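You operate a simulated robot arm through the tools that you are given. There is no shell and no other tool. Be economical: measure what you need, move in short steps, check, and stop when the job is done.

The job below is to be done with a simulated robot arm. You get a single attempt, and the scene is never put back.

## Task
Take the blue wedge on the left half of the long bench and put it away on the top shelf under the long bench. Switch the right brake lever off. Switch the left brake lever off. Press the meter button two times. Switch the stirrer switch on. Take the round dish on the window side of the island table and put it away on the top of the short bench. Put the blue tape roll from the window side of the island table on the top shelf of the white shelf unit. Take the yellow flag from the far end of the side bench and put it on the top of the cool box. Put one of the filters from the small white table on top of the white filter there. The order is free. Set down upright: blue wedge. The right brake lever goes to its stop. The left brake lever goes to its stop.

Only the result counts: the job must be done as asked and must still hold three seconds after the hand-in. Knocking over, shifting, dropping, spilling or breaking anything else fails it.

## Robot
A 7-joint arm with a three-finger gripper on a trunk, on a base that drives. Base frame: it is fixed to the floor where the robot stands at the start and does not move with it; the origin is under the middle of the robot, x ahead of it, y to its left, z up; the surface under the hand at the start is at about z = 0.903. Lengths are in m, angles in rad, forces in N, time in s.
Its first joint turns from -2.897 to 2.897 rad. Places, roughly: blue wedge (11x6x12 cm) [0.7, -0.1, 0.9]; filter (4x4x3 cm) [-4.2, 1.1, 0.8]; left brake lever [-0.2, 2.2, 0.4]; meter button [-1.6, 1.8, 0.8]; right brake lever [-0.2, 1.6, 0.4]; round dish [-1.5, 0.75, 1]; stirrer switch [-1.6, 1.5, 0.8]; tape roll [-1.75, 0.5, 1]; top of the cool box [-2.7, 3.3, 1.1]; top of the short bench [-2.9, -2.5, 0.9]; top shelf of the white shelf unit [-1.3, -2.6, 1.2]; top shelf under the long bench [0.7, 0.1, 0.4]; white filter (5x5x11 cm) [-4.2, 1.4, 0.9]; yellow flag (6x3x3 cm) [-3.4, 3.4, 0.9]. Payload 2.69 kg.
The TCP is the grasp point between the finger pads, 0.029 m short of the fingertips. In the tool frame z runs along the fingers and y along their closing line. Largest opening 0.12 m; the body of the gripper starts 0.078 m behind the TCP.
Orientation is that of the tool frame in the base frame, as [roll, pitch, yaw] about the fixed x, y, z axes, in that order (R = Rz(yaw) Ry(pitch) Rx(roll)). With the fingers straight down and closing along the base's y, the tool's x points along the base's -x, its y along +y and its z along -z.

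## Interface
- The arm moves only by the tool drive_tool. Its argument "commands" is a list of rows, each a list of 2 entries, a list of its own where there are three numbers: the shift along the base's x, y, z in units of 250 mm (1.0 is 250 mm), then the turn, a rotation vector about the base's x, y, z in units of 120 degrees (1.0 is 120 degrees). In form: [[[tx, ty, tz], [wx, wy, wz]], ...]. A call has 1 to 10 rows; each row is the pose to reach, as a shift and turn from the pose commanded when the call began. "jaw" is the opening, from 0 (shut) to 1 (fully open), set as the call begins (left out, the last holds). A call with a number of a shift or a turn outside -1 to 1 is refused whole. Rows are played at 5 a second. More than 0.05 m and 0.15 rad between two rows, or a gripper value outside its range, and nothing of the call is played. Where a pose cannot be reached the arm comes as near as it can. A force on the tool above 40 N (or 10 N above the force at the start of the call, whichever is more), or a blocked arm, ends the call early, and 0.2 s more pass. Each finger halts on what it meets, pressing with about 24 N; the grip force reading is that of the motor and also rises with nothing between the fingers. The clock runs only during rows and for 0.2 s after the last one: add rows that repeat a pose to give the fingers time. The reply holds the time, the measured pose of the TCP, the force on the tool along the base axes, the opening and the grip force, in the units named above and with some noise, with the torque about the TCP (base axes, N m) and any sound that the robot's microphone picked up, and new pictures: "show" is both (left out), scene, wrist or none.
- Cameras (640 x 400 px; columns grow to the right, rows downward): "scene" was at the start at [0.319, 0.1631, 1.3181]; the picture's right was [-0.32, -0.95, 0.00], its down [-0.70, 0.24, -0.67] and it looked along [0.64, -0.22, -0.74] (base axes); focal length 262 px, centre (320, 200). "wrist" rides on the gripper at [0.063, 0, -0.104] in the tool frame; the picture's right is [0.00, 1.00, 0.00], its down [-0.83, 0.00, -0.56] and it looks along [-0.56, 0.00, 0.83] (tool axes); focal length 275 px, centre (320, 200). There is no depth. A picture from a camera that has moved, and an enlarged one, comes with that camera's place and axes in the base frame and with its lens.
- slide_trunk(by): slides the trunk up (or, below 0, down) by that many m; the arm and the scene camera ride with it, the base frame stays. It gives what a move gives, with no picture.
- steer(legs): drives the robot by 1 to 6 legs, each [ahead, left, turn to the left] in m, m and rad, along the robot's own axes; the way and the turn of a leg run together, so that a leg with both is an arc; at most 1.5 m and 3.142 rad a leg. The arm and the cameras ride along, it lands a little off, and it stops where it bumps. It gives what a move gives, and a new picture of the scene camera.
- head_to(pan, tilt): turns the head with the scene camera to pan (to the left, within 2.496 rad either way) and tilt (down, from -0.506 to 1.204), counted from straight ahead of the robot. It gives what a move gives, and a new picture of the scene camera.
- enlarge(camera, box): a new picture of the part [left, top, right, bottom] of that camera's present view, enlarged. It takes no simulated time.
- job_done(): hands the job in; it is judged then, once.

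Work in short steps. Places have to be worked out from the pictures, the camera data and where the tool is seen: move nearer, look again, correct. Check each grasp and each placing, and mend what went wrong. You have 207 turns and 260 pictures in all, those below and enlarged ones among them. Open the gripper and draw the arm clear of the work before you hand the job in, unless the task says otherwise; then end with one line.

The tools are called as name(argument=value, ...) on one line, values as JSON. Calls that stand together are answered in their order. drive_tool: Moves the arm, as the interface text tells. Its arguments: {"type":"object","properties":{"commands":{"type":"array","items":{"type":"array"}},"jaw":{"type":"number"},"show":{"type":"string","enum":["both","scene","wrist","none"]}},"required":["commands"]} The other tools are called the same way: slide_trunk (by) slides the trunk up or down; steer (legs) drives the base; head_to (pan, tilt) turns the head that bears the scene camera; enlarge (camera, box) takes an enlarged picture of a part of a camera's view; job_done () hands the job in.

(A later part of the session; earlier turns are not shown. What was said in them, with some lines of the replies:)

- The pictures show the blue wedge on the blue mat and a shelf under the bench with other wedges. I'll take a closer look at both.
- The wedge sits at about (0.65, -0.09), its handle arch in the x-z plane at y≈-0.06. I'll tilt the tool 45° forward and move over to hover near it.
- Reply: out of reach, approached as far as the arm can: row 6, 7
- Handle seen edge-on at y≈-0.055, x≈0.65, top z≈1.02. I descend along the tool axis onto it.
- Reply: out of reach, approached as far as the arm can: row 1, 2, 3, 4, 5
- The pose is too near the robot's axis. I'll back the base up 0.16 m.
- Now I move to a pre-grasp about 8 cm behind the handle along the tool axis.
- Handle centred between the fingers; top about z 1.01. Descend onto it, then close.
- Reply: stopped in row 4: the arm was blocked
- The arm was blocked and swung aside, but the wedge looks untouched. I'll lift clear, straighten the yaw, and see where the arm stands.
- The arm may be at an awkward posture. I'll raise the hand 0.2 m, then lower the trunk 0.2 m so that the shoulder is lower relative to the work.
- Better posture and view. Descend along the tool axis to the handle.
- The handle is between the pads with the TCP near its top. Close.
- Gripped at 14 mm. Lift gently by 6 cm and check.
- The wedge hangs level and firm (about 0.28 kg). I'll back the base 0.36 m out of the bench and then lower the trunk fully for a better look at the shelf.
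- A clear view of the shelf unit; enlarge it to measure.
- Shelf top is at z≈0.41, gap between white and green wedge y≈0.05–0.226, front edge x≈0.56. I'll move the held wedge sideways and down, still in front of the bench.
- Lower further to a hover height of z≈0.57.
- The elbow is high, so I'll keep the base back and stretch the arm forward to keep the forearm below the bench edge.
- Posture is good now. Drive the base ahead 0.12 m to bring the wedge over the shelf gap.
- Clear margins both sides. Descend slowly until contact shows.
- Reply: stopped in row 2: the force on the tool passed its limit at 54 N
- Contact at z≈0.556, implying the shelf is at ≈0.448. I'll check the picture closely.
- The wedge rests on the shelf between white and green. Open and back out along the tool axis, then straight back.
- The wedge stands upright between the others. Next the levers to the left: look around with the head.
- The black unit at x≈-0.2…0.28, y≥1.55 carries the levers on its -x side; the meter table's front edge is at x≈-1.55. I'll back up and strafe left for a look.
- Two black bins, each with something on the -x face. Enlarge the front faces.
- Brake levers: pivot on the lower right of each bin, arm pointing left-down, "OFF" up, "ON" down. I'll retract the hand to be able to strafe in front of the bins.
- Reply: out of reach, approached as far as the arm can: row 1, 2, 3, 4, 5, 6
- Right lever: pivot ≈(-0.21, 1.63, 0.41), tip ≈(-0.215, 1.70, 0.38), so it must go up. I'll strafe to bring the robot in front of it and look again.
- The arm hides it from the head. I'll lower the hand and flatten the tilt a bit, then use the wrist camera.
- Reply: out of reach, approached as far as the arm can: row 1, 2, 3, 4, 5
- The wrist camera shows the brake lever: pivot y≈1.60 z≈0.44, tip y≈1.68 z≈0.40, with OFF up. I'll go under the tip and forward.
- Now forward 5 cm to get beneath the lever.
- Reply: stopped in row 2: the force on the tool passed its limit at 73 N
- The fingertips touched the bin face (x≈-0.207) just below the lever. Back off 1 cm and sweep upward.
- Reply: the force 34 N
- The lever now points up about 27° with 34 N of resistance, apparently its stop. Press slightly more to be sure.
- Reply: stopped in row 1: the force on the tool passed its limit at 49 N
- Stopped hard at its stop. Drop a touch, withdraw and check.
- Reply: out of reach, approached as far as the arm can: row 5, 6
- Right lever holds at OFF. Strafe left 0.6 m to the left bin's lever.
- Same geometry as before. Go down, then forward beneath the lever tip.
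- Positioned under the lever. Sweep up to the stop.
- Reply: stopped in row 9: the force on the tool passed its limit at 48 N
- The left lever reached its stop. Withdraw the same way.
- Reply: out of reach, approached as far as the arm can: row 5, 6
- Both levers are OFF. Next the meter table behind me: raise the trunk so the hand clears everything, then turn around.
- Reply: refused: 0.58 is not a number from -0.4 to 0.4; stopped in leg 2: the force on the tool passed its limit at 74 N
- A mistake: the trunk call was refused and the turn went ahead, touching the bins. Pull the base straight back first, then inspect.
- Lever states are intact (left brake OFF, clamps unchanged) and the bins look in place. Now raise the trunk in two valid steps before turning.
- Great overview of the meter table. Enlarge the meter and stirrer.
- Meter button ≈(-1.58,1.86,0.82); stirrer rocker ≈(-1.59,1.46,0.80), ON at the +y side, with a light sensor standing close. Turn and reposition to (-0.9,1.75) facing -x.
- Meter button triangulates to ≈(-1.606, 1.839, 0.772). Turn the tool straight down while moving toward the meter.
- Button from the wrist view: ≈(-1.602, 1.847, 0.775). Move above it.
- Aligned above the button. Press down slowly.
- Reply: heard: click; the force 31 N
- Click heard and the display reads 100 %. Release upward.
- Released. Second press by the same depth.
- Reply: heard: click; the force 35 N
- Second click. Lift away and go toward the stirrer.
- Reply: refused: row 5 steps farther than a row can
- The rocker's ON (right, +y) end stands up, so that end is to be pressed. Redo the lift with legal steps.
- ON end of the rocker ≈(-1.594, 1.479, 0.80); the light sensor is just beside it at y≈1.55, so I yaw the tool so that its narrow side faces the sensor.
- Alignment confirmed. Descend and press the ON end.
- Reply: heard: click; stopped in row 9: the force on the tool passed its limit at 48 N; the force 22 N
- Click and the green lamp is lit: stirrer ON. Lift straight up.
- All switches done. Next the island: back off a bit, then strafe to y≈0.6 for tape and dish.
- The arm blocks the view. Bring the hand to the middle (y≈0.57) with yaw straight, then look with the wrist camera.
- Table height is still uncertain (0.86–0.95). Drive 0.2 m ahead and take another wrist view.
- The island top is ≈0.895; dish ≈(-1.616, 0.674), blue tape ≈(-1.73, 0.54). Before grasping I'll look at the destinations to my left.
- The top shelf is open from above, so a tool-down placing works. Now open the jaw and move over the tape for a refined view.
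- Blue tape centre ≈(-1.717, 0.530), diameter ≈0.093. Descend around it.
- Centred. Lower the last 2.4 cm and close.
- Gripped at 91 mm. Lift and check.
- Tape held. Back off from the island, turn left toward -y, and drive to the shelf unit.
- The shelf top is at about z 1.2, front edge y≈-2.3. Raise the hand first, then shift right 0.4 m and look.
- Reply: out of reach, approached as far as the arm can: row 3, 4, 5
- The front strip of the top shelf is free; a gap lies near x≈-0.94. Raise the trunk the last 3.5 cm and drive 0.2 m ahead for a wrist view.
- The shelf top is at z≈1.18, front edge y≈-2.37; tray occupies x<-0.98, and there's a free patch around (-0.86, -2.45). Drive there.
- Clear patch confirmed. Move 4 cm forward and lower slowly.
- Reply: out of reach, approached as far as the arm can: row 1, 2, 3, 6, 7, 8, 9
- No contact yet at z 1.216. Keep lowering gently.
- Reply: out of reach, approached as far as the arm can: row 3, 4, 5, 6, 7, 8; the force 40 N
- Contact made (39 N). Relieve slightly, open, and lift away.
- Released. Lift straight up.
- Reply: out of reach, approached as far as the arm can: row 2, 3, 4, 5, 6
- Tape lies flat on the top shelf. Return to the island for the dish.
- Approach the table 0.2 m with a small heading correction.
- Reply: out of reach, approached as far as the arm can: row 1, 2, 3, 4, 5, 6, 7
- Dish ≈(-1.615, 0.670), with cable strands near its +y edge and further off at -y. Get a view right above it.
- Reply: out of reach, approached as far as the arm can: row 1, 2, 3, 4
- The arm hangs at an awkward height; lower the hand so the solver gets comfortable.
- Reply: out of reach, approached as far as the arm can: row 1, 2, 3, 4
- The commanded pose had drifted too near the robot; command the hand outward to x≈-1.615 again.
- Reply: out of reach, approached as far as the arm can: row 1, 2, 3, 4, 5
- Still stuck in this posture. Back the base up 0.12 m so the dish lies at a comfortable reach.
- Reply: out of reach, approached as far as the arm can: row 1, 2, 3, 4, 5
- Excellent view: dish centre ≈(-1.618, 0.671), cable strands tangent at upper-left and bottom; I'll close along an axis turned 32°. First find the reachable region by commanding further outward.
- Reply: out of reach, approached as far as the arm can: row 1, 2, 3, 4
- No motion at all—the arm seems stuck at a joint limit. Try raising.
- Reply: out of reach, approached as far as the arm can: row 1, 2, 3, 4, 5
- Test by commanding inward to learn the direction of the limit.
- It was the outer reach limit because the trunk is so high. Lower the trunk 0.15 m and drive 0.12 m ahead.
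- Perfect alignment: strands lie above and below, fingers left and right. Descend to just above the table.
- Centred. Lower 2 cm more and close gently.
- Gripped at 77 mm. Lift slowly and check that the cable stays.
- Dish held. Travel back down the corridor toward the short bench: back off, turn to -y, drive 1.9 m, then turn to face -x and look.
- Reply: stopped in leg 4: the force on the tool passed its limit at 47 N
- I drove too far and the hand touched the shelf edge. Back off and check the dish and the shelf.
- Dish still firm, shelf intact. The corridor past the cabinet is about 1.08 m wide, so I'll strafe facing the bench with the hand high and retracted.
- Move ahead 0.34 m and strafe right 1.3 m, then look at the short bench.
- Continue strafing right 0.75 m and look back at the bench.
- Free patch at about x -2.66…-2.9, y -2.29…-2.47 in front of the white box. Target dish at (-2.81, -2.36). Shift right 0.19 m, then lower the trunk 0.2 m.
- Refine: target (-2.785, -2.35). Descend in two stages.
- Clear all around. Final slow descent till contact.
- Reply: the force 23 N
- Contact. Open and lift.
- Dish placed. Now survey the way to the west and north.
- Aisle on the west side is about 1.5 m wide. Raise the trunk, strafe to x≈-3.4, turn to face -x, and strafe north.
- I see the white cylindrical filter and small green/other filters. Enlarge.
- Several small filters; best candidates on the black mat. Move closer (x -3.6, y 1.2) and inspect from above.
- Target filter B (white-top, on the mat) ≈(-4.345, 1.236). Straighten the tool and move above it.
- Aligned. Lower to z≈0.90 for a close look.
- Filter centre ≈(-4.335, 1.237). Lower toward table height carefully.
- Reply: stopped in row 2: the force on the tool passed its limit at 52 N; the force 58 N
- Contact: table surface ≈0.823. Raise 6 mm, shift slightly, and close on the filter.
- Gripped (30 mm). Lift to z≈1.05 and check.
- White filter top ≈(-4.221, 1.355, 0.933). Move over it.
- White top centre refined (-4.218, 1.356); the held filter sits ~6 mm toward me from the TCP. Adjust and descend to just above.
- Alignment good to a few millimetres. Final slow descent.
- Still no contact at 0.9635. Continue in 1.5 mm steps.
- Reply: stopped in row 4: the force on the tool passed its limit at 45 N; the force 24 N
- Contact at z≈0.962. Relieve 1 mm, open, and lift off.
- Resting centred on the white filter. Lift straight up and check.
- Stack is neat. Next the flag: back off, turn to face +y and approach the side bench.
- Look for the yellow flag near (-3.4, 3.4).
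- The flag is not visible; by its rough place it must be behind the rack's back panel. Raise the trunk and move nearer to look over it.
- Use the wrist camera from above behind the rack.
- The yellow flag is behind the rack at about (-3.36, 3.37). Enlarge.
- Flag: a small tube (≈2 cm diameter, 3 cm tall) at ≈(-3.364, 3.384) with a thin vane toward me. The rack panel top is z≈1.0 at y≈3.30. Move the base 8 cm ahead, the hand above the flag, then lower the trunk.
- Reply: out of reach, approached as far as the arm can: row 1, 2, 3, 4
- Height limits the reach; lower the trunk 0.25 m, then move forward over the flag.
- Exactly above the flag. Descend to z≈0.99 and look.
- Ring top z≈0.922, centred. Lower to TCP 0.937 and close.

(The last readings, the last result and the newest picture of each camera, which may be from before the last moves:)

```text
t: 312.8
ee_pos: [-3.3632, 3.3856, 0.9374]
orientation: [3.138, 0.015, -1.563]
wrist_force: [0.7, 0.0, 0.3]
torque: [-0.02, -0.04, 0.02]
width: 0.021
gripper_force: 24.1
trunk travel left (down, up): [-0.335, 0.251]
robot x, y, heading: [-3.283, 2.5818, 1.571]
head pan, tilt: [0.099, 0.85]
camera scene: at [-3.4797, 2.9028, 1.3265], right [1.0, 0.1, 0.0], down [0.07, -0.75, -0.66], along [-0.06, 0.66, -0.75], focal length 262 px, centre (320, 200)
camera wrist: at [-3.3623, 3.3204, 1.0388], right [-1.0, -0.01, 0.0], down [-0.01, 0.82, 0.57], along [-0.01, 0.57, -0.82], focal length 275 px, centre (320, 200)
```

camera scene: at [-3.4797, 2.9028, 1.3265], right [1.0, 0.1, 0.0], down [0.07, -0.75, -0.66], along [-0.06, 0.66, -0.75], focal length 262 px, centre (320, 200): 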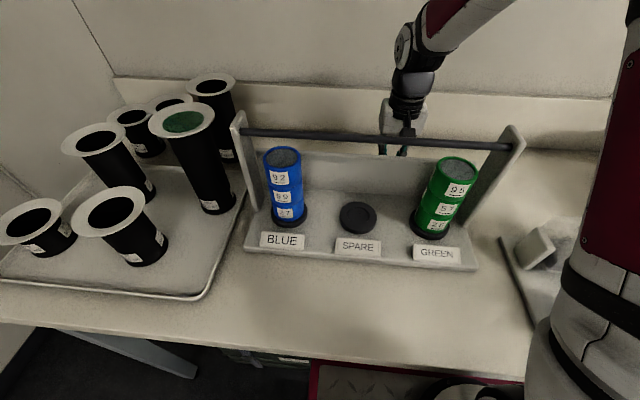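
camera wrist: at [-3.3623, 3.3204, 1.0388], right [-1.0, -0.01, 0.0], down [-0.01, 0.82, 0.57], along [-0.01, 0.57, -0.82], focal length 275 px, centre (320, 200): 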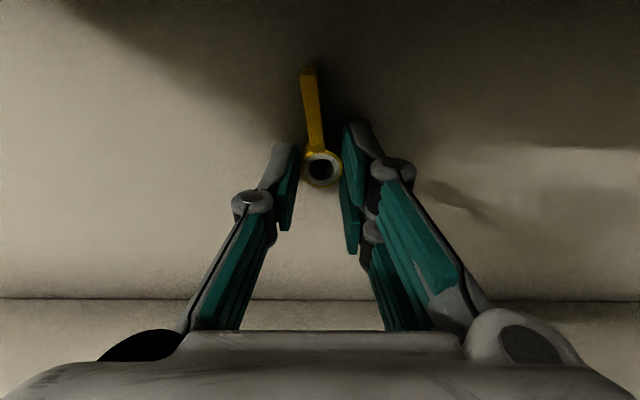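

Gripped at 21 mm. Lift straight up.

drive_tool(commands=[[[0, 0, 0.05], [0, 0, 0]], [[0, 0, 0.2], [0, 0, 0]], [[0, 0, 0.38], [0, 0, 0]], [[0, 0, 0.56], [0, 0, 0]], [[0, 0, 0.74], [0, 0, 0]], [[0, 0, 0.92], [0, 0, 0]], [[0, 0, 0.98], [0, 0, 0]]], show="wrist")

```text
t: 314.4
ee_pos: [-3.3609, 3.3852, 1.183]
orientation: [3.138, 0.012, -1.563]
wrist_force: [1.2, 0.1, -0.5]
torque: [-0.02, 0.01, 0.01]
width: 0.0211
gripper_force: 23.9
trunk travel left (down, up): [-0.335, 0.251]
robot x, y, heading: [-3.2812, 2.5888, 1.566]
head pan, tilt: [0.099, 0.85]
camera wrist: at [-3.3612, 3.3206, 1.285], right [-1.0, -0.01, 0.0], down [-0.01, 0.82, 0.57], along [-0.01, 0.57, -0.82], focal length 275 px, centre (320, 200)
```

wrist: 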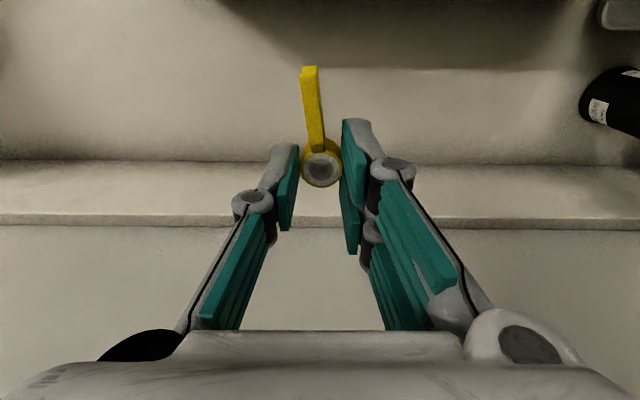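

Flag held. Raise the trunk 0.15 m and strafe right toward the cool box.

slide_trunk(by=0.15)

steer(legs=[[-0.12, 0, 0], [0, -0.5, 0]])

enlarge(camera="wrist", box=[0, 0, 640, 400])

```text
t: 316.2
ee_pos: [-3.362, 3.3858, 1.331]
orientation: [3.139, 0.013, -1.565]
wrist_force: [0.8, 0.1, -0.6]
torque: [-0.03, 0.01, -0.03]
width: 0.021
gripper_force: 23.6
trunk travel left (down, up): [-0.485, 0.101]
robot x, y, heading: [-3.2853, 2.5898, 1.563]
head pan, tilt: [0.099, 0.85]
```

```text
t: 319.9
ee_pos: [-2.8617, 3.2629, 1.3316]
orientation: [3.136, 0.014, -1.568]
wrist_force: [0.7, 0.6, -0.1]
torque: [0.02, -0.06, 0.01]
width: 0.0215
gripper_force: 24.2
trunk travel left (down, up): [-0.485, 0.101]
robot x, y, heading: [-2.7838, 2.4676, 1.57]
head pan, tilt: [0.099, 0.85]
camera scene: at [-2.9795, 2.6807, 1.4767], right [1.0, 0.09, 0.0], down [0.07, -0.75, -0.66], along [-0.06, 0.66, -0.75], focal length 262 px, centre (320, 200)
```

scene: 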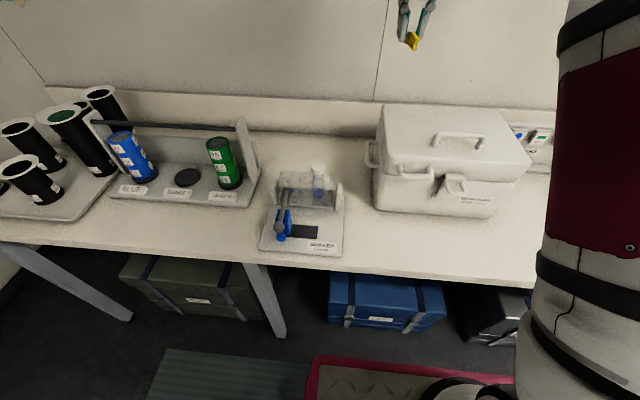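

```text
1.00 times, centred on (320, 200) of wrist (not enlarged: the box is as wide or as high as the picture)
camera zoom: at [-2.8605, 3.1987, 1.4341], right [-1.0, -0.01, 0.0], down [-0.01, 0.82, 0.57], along [-0.01, 0.57, -0.82], focal length 275 px, centre (320, 200)
```

zoom: 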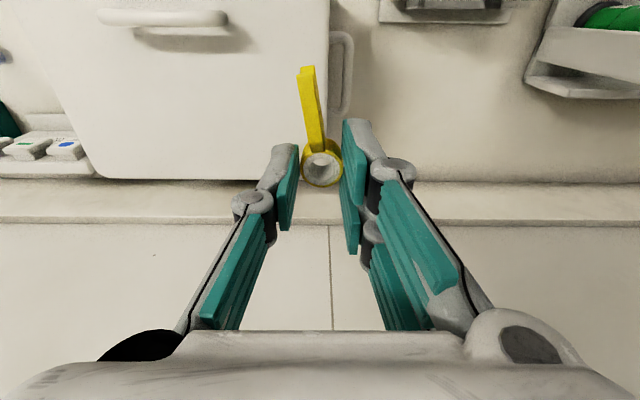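

Lid: left edge x≈-2.87, back edge y≈3.39, handle centred at (-2.725, 3.205). I'll put the flag behind-left of the handle at (-2.80, 3.32).

steer(legs=[[0.06, -0.06, 0]])

drive_tool(commands=[[[0, 0, -0.16], [0, 0, 0]], [[0, 0, -0.32], [0, 0, 0]], [[0, 0, -0.44], [0, 0, 0]], [[0, 0, -0.44], [0, 0, 0]]])

```text
t: 321.0
ee_pos: [-2.8008, 3.3235, 1.3318]
orientation: [3.138, 0.013, -1.568]
wrist_force: [0.2, -1.2, -0.3]
torque: [0.02, 0.0, 0.02]
width: 0.0215
gripper_force: 23.9
trunk travel left (down, up): [-0.485, 0.101]
robot x, y, heading: [-2.7226, 2.5236, 1.562]
head pan, tilt: [0.099, 0.85]
camera scene: at [-2.9193, 2.7408, 1.4768], right [1.0, 0.09, 0.0], down [0.07, -0.75, -0.66], along [-0.06, 0.66, -0.75], focal length 262 px, centre (320, 200)
```

scene: 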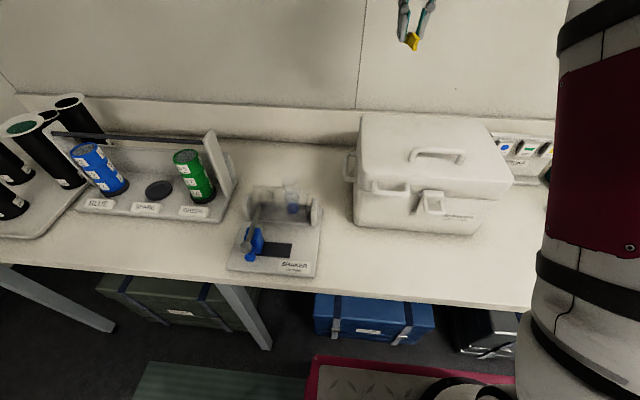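

```text
t: 322.0
ee_pos: [-2.8005, 3.3242, 1.2204]
orientation: [3.139, 0.014, -1.566]
wrist_force: [0.1, 0.1, 0.1]
torque: [0.02, -0.01, 0.01]
width: 0.0213
gripper_force: 23.6
trunk travel left (down, up): [-0.485, 0.101]
robot x, y, heading: [-2.7257, 2.5256, 1.567]
head pan, tilt: [0.099, 0.85]
camera scene: at [-2.9193, 2.7408, 1.4767], right [1.0, 0.09, 0.0], down [0.07, -0.75, -0.66], along [-0.06, 0.66, -0.75], focal length 262 px, centre (320, 200)
camera wrist: at [-2.8003, 3.2591, 1.3241], right [-1.0, -0.01, 0.0], down [-0.01, 0.82, 0.57], along [-0.01, 0.57, -0.82], focal length 275 px, centre (320, 200)
```

scene: 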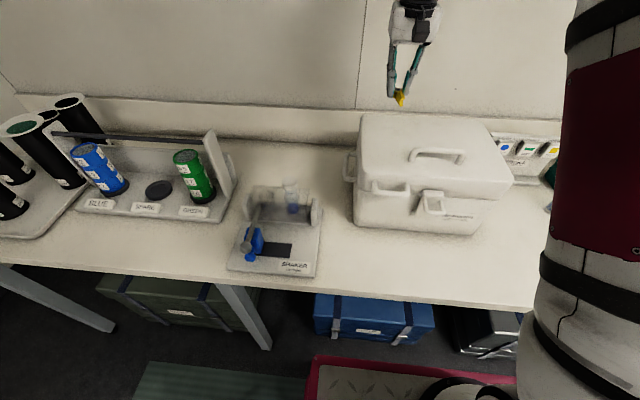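
wrist: 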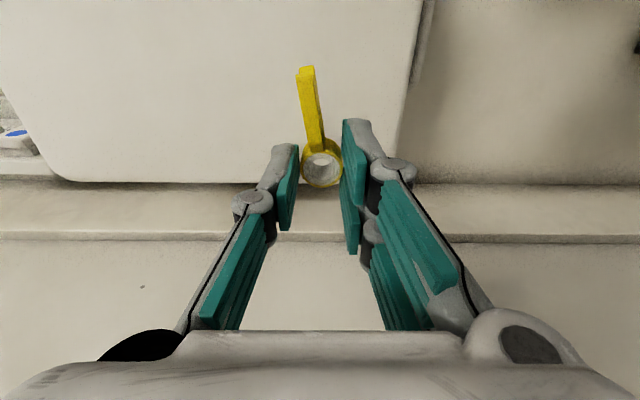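

Lid top is at z≈1.095, so contact is expected at TCP≈1.14. Descend slowly.

drive_tool(commands=[[[0, 0, -0.14], [0, 0, 0]], [[0, 0, -0.24], [0, 0, 0]], [[0, 0, -0.26], [0, 0, 0]], [[0, 0, -0.275], [0, 0, 0]], [[0, 0, -0.29], [0, 0, 0]], [[0, 0, -0.305], [0, 0, 0]], [[0, 0, -0.32], [0, 0, 0]], [[0, 0, -0.335], [0, 0, 0]], [[0, 0, -0.35], [0, 0, 0]]])

```text
t: 324.0
ee_pos: [-2.8004, 3.3225, 1.1357]
orientation: [3.138, 0.016, -1.567]
wrist_force: [-1.0, -0.6, 9.6]
torque: [-0.03, -0.03, -0.03]
width: 0.021
gripper_force: 23.4
trunk travel left (down, up): [-0.485, 0.101]
robot x, y, heading: [-2.7201, 2.5182, 1.567]
head pan, tilt: [0.099, 0.85]
camera scene: at [-2.9193, 2.7403, 1.4769], right [1.0, 0.09, 0.0], down [0.07, -0.75, -0.66], along [-0.06, 0.66, -0.75], focal length 262 px, centre (320, 200)
camera wrist: at [-2.8004, 3.2586, 1.238], right [-1.0, -0.01, 0.0], down [-0.01, 0.82, 0.57], along [-0.01, 0.57, -0.82], focal length 275 px, centre (320, 200)
```

scene: 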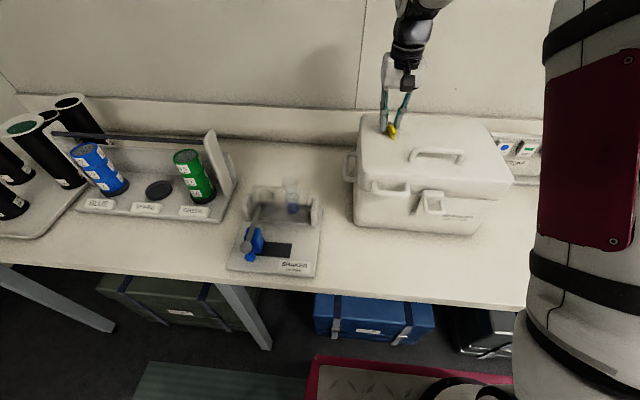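
wrist: 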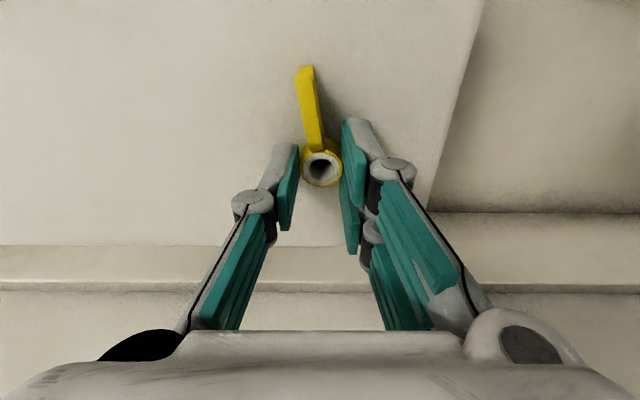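

Light contact (10 N) on the lid. Open gently, then lift off.

drive_tool(commands=[[[0, 0, 0], [0, 0, 0]], [[0, 0, 0], [0, 0, 0]], [[0, 0, 0], [0, 0, 0]], [[0, 0, 0.06], [0, 0, 0]], [[0, 0, 0.2], [0, 0, 0]], [[0, 0, 0.38], [0, 0, 0]], [[0, 0, 0.56], [0, 0, 0]], [[0, 0, 0.7], [0, 0, 0]]], jaw=0.45)

enlarge(camera="scene", box=[330, 90, 530, 250])

```text
t: 325.8
ee_pos: [-2.7994, 3.3228, 1.31]
orientation: [3.138, 0.012, -1.568]
wrist_force: [-1.0, 0.9, -0.7]
torque: [-0.03, 0.0, 0.0]
width: 0.0541
gripper_force: 0.0
trunk travel left (down, up): [-0.485, 0.101]
robot x, y, heading: [-2.7203, 2.5252, 1.565]
head pan, tilt: [0.099, 0.85]
camera scene: at [-2.9193, 2.7409, 1.4767], right [1.0, 0.09, 0.0], down [0.07, -0.75, -0.66], along [-0.06, 0.66, -0.75], focal length 262 px, centre (320, 200)
camera wrist: at [-2.7998, 3.2586, 1.4123], right [-1.0, -0.01, 0.0], down [-0.01, 0.82, 0.57], along [-0.01, 0.57, -0.82], focal length 275 px, centre (320, 200)
```

scene: 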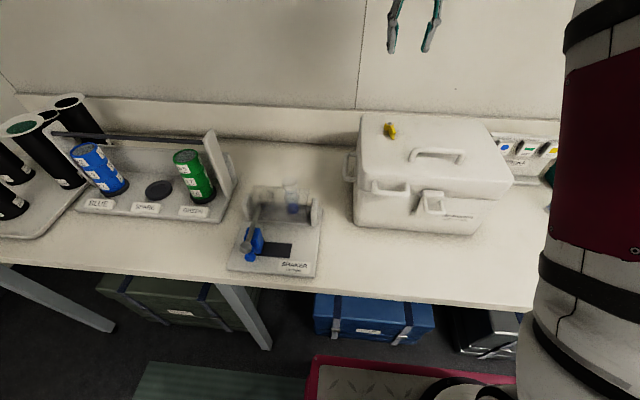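
wrist: 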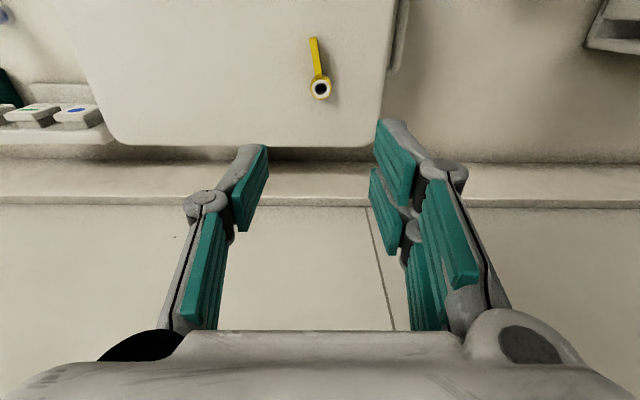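

```text
2.50 times, centred on (430, 170) of scene
camera zoom: at [-2.9193, 2.7409, 1.4767], right [1.0, 0.09, 0.0], down [0.07, -0.75, -0.66], along [-0.06, 0.66, -0.75], focal length 654 px, centre (45, 275)
```

zoom: 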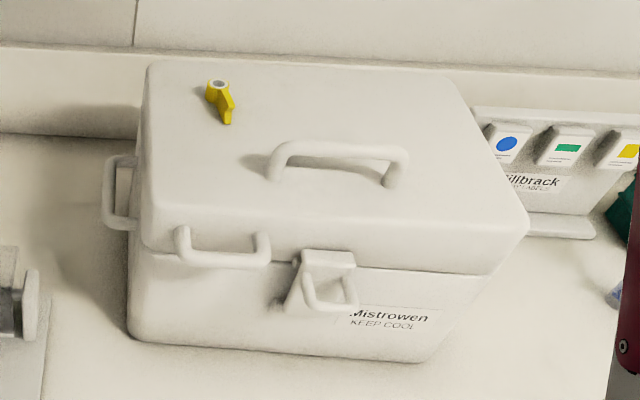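

The flag lies on the cool box lid, and nothing else was disturbed. Open the gripper and draw back from the bench.

steer(legs=[[-0.35, 0, 0]])

drive_tool(commands=[[[0, 0, 0.02], [0, 0, 0]], [[0, 0, 0.02], [0, 0, 0]], [[0, 0, 0.02], [0, 0, 0]]], jaw=1, show="none")

```text
t: 327.7
ee_pos: [-2.8182, 3.1061, 1.3064]
orientation: [3.139, 0.006, -1.552]
wrist_force: [0.6, 0.0, -0.8]
torque: [-0.01, -0.03, -0.01]
width: 0.0542
gripper_force: 0.0
trunk travel left (down, up): [-0.485, 0.101]
robot x, y, heading: [-2.7301, 2.3085, 1.58]
head pan, tilt: [0.099, 0.85]
stopped in leg 1: the robot was blocked; the commanded pose is now the measured one
camera scene: at [-2.9294, 2.5212, 1.4767], right [0.99, 0.11, 0.0], down [0.08, -0.75, -0.66], along [-0.07, 0.66, -0.75], focal length 262 px, centre (320, 200)
```

scene: 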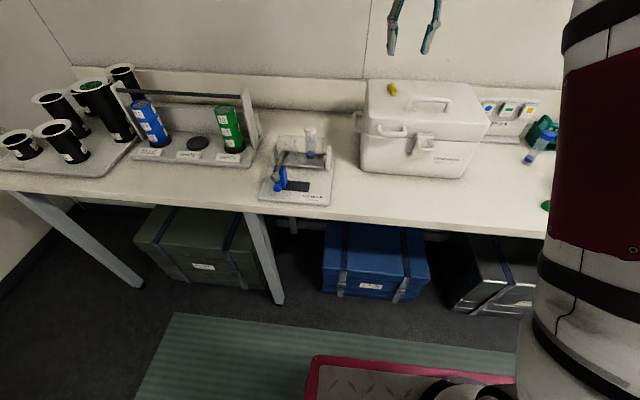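

```text
t: 328.5
ee_pos: [-2.8185, 3.1058, 1.3124]
orientation: [3.14, 0.008, -1.553]
wrist_force: [-0.3, 0.1, 1.3]
torque: [0.02, 0.05, -0.02]
width: 0.12
gripper_force: 0.0
trunk travel left (down, up): [-0.485, 0.101]
robot x, y, heading: [-2.7302, 2.3065, 1.585]
head pan, tilt: [0.099, 0.85]
```

The base bumped the low grey table behind. Move off it a little and inspect.

steer(legs=[[0.06, 0.15, 0]])

head_to(pan=-2.45, tilt=0.8)

head_to(pan=2.45, tilt=0.8)

```text
t: 329.9
ee_pos: [-2.9687, 3.1644, 1.3107]
orientation: [3.138, 0.009, -1.552]
wrist_force: [-0.6, 0.2, 0.0]
torque: [0.03, -0.03, 0.02]
width: 0.1199
gripper_force: 0.1
trunk travel left (down, up): [-0.485, 0.101]
robot x, y, heading: [-2.8804, 2.3642, 1.583]
head pan, tilt: [0.099, 0.85]
camera scene: at [-3.0812, 2.5795, 1.4767], right [0.99, 0.11, 0.0], down [0.08, -0.75, -0.66], along [-0.07, 0.66, -0.75], focal length 262 px, centre (320, 200)
```

scene: 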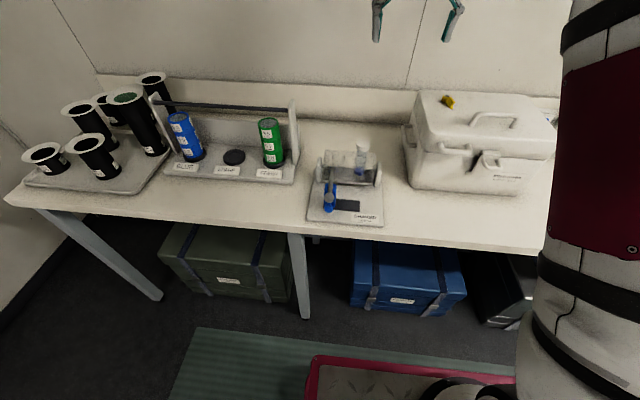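

```text
t: 332.2
ee_pos: [-2.9697, 3.1643, 1.3109]
orientation: [3.14, 0.008, -1.552]
wrist_force: [0.9, -0.6, -0.4]
torque: [0.0, -0.02, 0.01]
width: 0.1199
gripper_force: 0.1
trunk travel left (down, up): [-0.485, 0.101]
robot x, y, heading: [-2.8834, 2.3657, 1.577]
head pan, tilt: [-2.45, 0.799]
camera scene: at [-3.0205, 2.4403, 1.4807], right [-0.76, -0.65, 0.0], down [-0.46, 0.55, -0.7], along [0.45, -0.53, -0.72], focal length 262 px, centre (320, 200)
```

scene: 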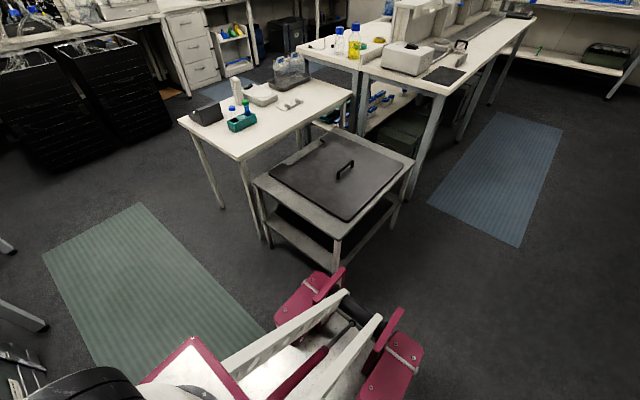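

```text
t: 336.1
ee_pos: [-2.9704, 3.1642, 1.3123]
orientation: [3.139, 0.011, -1.552]
wrist_force: [-0.4, 0.3, 0.3]
torque: [0.0, -0.01, 0.0]
width: 0.12
gripper_force: 0.2
trunk travel left (down, up): [-0.485, 0.101]
robot x, y, heading: [-2.8791, 2.3646, 1.584]
head pan, tilt: [2.45, 0.799]
camera scene: at [-3.1234, 2.4392, 1.4807], right [-0.78, 0.63, 0.0], down [0.45, 0.56, -0.7], along [-0.44, -0.54, -0.72], focal length 262 px, centre (320, 200)
```

scene: 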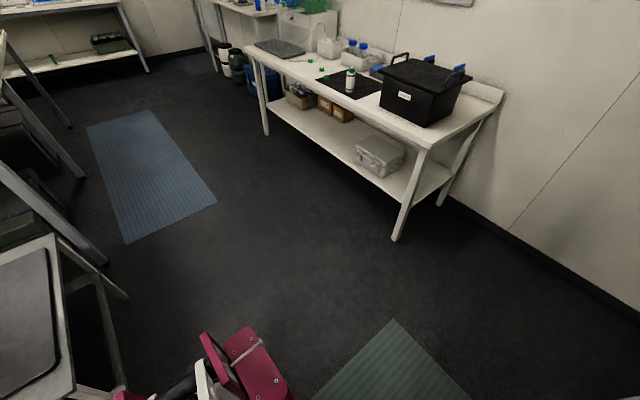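

The grey table looks in place and aligned, the filter stack still stands, and the gripper is open and clear of the work. Handing in.

job_done()

```text
The job is handed in.
```

I did every part of the job and handed it in. No result came back with the hand-in. Along the way I bumped fixtures three times: a black bin, the white shelf unit's edge and the low grey table. They looked in place afterwards, but I judged that only from the camera pictures.
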